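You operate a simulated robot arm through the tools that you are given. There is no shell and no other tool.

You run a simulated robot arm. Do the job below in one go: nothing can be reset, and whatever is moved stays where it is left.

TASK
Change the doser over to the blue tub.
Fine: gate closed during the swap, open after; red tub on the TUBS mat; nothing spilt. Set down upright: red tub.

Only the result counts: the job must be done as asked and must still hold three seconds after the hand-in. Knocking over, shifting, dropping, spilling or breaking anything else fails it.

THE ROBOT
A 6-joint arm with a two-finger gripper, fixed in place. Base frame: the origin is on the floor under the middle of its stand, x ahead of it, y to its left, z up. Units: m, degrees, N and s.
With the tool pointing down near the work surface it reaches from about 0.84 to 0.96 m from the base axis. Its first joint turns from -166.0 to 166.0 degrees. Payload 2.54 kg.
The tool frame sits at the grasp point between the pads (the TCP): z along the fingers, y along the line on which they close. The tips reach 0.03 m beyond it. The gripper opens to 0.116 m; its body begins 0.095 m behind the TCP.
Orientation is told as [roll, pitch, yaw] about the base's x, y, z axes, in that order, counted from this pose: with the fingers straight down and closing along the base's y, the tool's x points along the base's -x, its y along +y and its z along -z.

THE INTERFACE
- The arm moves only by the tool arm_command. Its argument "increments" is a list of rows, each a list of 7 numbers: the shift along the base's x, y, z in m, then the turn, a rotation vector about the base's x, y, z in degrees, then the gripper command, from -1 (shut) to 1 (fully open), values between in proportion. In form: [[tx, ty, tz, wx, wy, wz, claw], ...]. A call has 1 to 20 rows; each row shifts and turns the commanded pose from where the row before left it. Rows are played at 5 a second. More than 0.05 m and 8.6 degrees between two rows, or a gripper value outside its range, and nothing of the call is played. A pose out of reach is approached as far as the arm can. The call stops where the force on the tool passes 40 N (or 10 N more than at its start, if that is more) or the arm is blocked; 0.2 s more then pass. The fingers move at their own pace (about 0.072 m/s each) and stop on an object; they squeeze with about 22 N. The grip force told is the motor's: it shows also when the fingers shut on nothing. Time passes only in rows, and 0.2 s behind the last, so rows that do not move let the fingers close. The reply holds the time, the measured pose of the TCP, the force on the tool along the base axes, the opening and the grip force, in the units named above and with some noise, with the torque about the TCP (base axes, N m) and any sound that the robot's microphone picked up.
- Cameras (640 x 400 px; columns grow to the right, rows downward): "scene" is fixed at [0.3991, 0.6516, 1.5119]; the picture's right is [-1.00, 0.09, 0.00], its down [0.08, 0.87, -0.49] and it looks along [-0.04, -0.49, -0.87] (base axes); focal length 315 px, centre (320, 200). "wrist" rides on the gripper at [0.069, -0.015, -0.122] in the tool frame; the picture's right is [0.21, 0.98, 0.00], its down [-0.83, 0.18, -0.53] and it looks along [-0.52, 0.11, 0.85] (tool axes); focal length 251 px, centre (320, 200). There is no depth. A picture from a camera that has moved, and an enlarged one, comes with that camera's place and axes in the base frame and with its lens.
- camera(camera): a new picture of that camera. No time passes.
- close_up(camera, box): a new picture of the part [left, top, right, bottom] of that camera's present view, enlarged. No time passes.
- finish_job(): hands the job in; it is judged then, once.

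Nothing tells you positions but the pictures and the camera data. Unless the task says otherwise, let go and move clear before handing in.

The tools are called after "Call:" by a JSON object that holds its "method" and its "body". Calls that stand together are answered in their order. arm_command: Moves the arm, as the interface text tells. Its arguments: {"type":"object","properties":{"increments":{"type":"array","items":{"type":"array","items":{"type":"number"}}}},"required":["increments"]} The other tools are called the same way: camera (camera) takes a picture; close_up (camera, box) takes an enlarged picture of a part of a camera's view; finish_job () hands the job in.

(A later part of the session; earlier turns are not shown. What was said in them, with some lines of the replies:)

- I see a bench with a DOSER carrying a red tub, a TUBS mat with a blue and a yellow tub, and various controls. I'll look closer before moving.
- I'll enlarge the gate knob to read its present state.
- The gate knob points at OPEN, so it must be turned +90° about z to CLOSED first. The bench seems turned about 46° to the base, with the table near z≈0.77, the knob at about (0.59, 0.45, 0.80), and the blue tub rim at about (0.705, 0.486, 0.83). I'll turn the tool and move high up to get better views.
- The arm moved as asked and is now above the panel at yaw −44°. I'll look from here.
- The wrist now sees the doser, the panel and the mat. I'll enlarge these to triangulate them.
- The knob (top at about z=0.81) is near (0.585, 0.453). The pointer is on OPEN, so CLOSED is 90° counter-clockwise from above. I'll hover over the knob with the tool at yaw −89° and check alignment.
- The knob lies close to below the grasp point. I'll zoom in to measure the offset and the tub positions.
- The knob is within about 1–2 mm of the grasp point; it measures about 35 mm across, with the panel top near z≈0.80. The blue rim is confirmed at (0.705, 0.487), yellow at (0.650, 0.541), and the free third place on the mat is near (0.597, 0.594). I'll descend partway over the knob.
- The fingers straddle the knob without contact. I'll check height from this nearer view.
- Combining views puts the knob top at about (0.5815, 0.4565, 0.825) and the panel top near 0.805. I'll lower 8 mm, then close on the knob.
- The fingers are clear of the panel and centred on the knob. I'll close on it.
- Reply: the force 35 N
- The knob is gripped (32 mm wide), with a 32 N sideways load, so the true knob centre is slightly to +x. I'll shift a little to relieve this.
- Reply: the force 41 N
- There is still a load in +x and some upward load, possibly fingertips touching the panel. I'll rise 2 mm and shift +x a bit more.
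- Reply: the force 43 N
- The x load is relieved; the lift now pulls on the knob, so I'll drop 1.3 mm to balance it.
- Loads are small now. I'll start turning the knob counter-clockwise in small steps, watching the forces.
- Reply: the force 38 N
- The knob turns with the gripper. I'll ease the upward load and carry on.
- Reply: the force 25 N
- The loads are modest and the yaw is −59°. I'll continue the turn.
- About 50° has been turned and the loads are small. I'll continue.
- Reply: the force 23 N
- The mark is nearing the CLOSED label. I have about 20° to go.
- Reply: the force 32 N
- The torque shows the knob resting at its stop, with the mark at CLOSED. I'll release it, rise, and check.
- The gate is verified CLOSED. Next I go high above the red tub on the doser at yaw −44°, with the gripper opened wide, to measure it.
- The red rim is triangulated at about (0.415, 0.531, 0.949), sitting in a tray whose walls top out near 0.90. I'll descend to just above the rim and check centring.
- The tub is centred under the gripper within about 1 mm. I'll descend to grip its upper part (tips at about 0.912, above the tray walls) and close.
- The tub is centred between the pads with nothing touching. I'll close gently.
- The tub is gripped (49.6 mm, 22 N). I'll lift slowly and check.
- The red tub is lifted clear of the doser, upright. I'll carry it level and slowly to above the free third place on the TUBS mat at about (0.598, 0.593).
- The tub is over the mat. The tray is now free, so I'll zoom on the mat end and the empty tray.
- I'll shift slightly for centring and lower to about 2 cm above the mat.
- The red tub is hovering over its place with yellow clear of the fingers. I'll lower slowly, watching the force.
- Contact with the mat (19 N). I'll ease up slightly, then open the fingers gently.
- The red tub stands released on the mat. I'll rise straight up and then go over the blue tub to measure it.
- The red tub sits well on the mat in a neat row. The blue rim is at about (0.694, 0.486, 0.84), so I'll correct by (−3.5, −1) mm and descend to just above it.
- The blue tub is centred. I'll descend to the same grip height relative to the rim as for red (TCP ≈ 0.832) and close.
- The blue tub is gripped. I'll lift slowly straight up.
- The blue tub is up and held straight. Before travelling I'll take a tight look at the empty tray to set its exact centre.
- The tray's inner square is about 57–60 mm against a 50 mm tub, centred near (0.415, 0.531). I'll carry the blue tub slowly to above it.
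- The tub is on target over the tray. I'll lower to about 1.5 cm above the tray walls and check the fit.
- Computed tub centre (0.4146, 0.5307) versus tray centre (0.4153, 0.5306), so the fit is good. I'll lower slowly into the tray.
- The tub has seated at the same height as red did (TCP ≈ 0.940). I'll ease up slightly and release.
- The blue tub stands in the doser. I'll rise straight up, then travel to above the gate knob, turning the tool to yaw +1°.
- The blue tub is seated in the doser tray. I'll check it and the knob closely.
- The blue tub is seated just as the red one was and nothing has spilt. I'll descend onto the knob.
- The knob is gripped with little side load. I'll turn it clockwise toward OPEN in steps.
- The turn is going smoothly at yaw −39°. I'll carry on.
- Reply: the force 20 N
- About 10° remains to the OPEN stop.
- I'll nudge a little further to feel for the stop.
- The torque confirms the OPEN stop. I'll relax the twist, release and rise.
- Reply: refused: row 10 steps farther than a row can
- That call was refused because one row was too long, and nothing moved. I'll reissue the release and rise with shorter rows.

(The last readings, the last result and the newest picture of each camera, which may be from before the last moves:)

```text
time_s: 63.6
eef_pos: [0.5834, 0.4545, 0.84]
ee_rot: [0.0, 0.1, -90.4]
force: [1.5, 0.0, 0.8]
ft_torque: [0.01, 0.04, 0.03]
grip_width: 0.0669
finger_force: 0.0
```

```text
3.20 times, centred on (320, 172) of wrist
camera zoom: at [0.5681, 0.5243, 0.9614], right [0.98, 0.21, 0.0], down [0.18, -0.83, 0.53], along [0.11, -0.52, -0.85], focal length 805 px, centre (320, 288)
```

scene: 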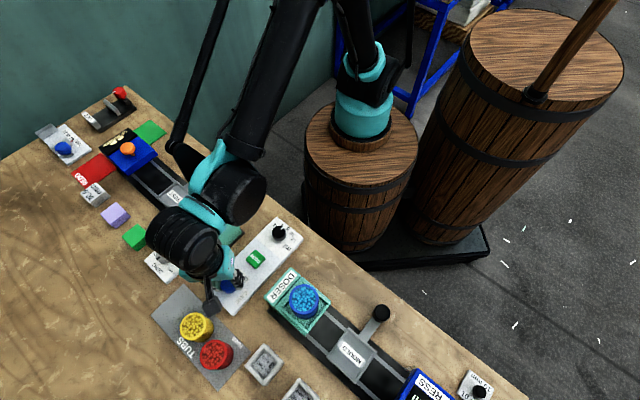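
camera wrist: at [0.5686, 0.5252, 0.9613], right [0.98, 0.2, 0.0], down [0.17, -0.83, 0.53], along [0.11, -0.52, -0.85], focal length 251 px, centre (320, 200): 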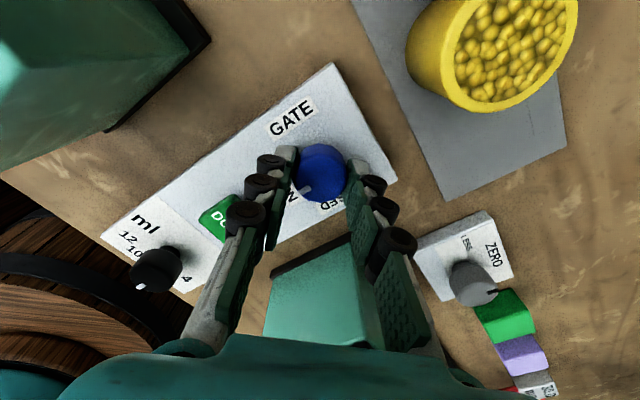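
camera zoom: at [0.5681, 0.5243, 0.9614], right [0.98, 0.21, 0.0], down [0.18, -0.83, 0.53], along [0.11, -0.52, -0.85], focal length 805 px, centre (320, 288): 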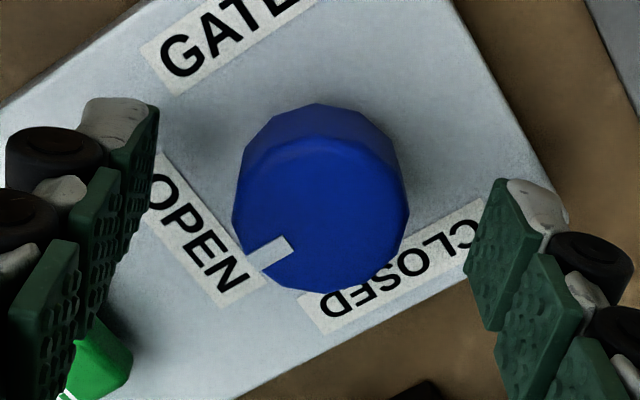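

The knob is released with its mark at OPEN. I'll rise straight up and move clear.

Call:
{"method": "arm_command", "body": {"increments": [[0, 0, 0.01, 0, 0, 0, 0.15], [0, 0, 0.03, 0, 0, 0, 0.15], [0, 0, 0.045, 0, 0, 0, 0.15], [0, 0, 0.045, 0, 0, 0, 0.15], [0, 0, 0.045, 0, 0, 0, 0.15], [0, 0, 0.045, 0, 0, 0, 0.15], [-0.02, -0.02, 0.01, 0, 0, 7.5, 0.15], [-0.03, -0.02, 0, 0, 0, 7.5, 0.15], [-0.03, -0.02, 0, 0, 0, 7.5, 0.15], [-0.03, -0.02, 0, 0, 0, 7.5, 0.15], [-0.03, -0.02, 0, 0, 0, 7.5, 0.15], [0, 0, 0, 0, 0, 0, 0.15]]}}

Call:
{"method": "camera", "body": {"camera": "scene"}}

Call:
{"method": "close_up", "body": {"camera": "scene", "box": [205, 260, 265, 310]}}

Call:
{"method": "close_up", "body": {"camera": "scene", "box": [140, 240, 350, 400]}}

```text
time_s: 66.2
eef_pos: [0.4427, 0.3566, 1.0733]
ee_rot: [0.0, 0.0, -52.8]
force: [0.4, -0.9, -0.1]
ft_torque: [0.0, -0.02, 0.0]
grip_width: 0.0669
finger_force: 0.1
```

```text
taken
```

scene: 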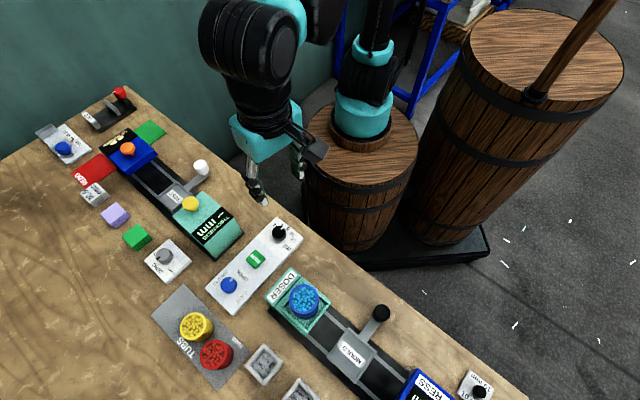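

```text
8.00 times, centred on (235, 285) of scene
camera zoom: at [0.3991, 0.6516, 1.5119], right [-1.0, 0.09, 0.0], down [0.08, 0.87, -0.49], along [-0.04, -0.49, -0.87], focal length 2520 px, centre (1000, -480)
```

zoom: 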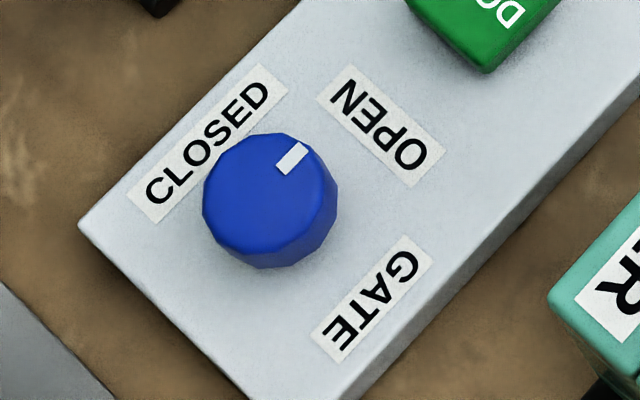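

```text
2.50 times, centred on (245, 320) of scene
camera zoom: at [0.3991, 0.6516, 1.5119], right [-1.0, 0.09, 0.0], down [0.08, 0.87, -0.49], along [-0.04, -0.49, -0.87], focal length 787 px, centre (508, -100)
```

zoom: 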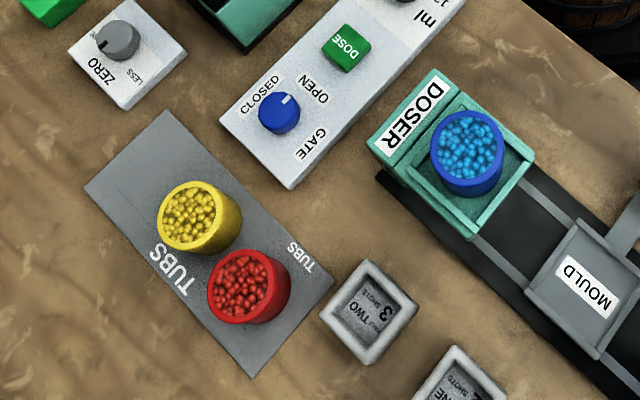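

The gate mark is back at OPEN, the blue tub stands in the doser, the red tub stands upright on the TUBS mat, and everything else looks untouched. The arm is clear, so I'm handing in.

Call:
{"method": "finish_job", "body": {}}

```text
The job is handed in.
```

The doser is changed over: the blue tub is seated in its tray, and the red tub stands upright on the TUBS mat. I handed the job in with the arm clear; no verdict came back.

- **Gate:** I turned it to CLOSED before lifting the red tub. It went back to OPEN once the blue tub was in. Both times I felt the knob reach its stop, and the final picture shows its mark at OPEN as it was at the start.
- **Tubs:** Both were carried level and slowly. The last pictures show no pellets spilt. The yellow tub and the other devices look as they did before.
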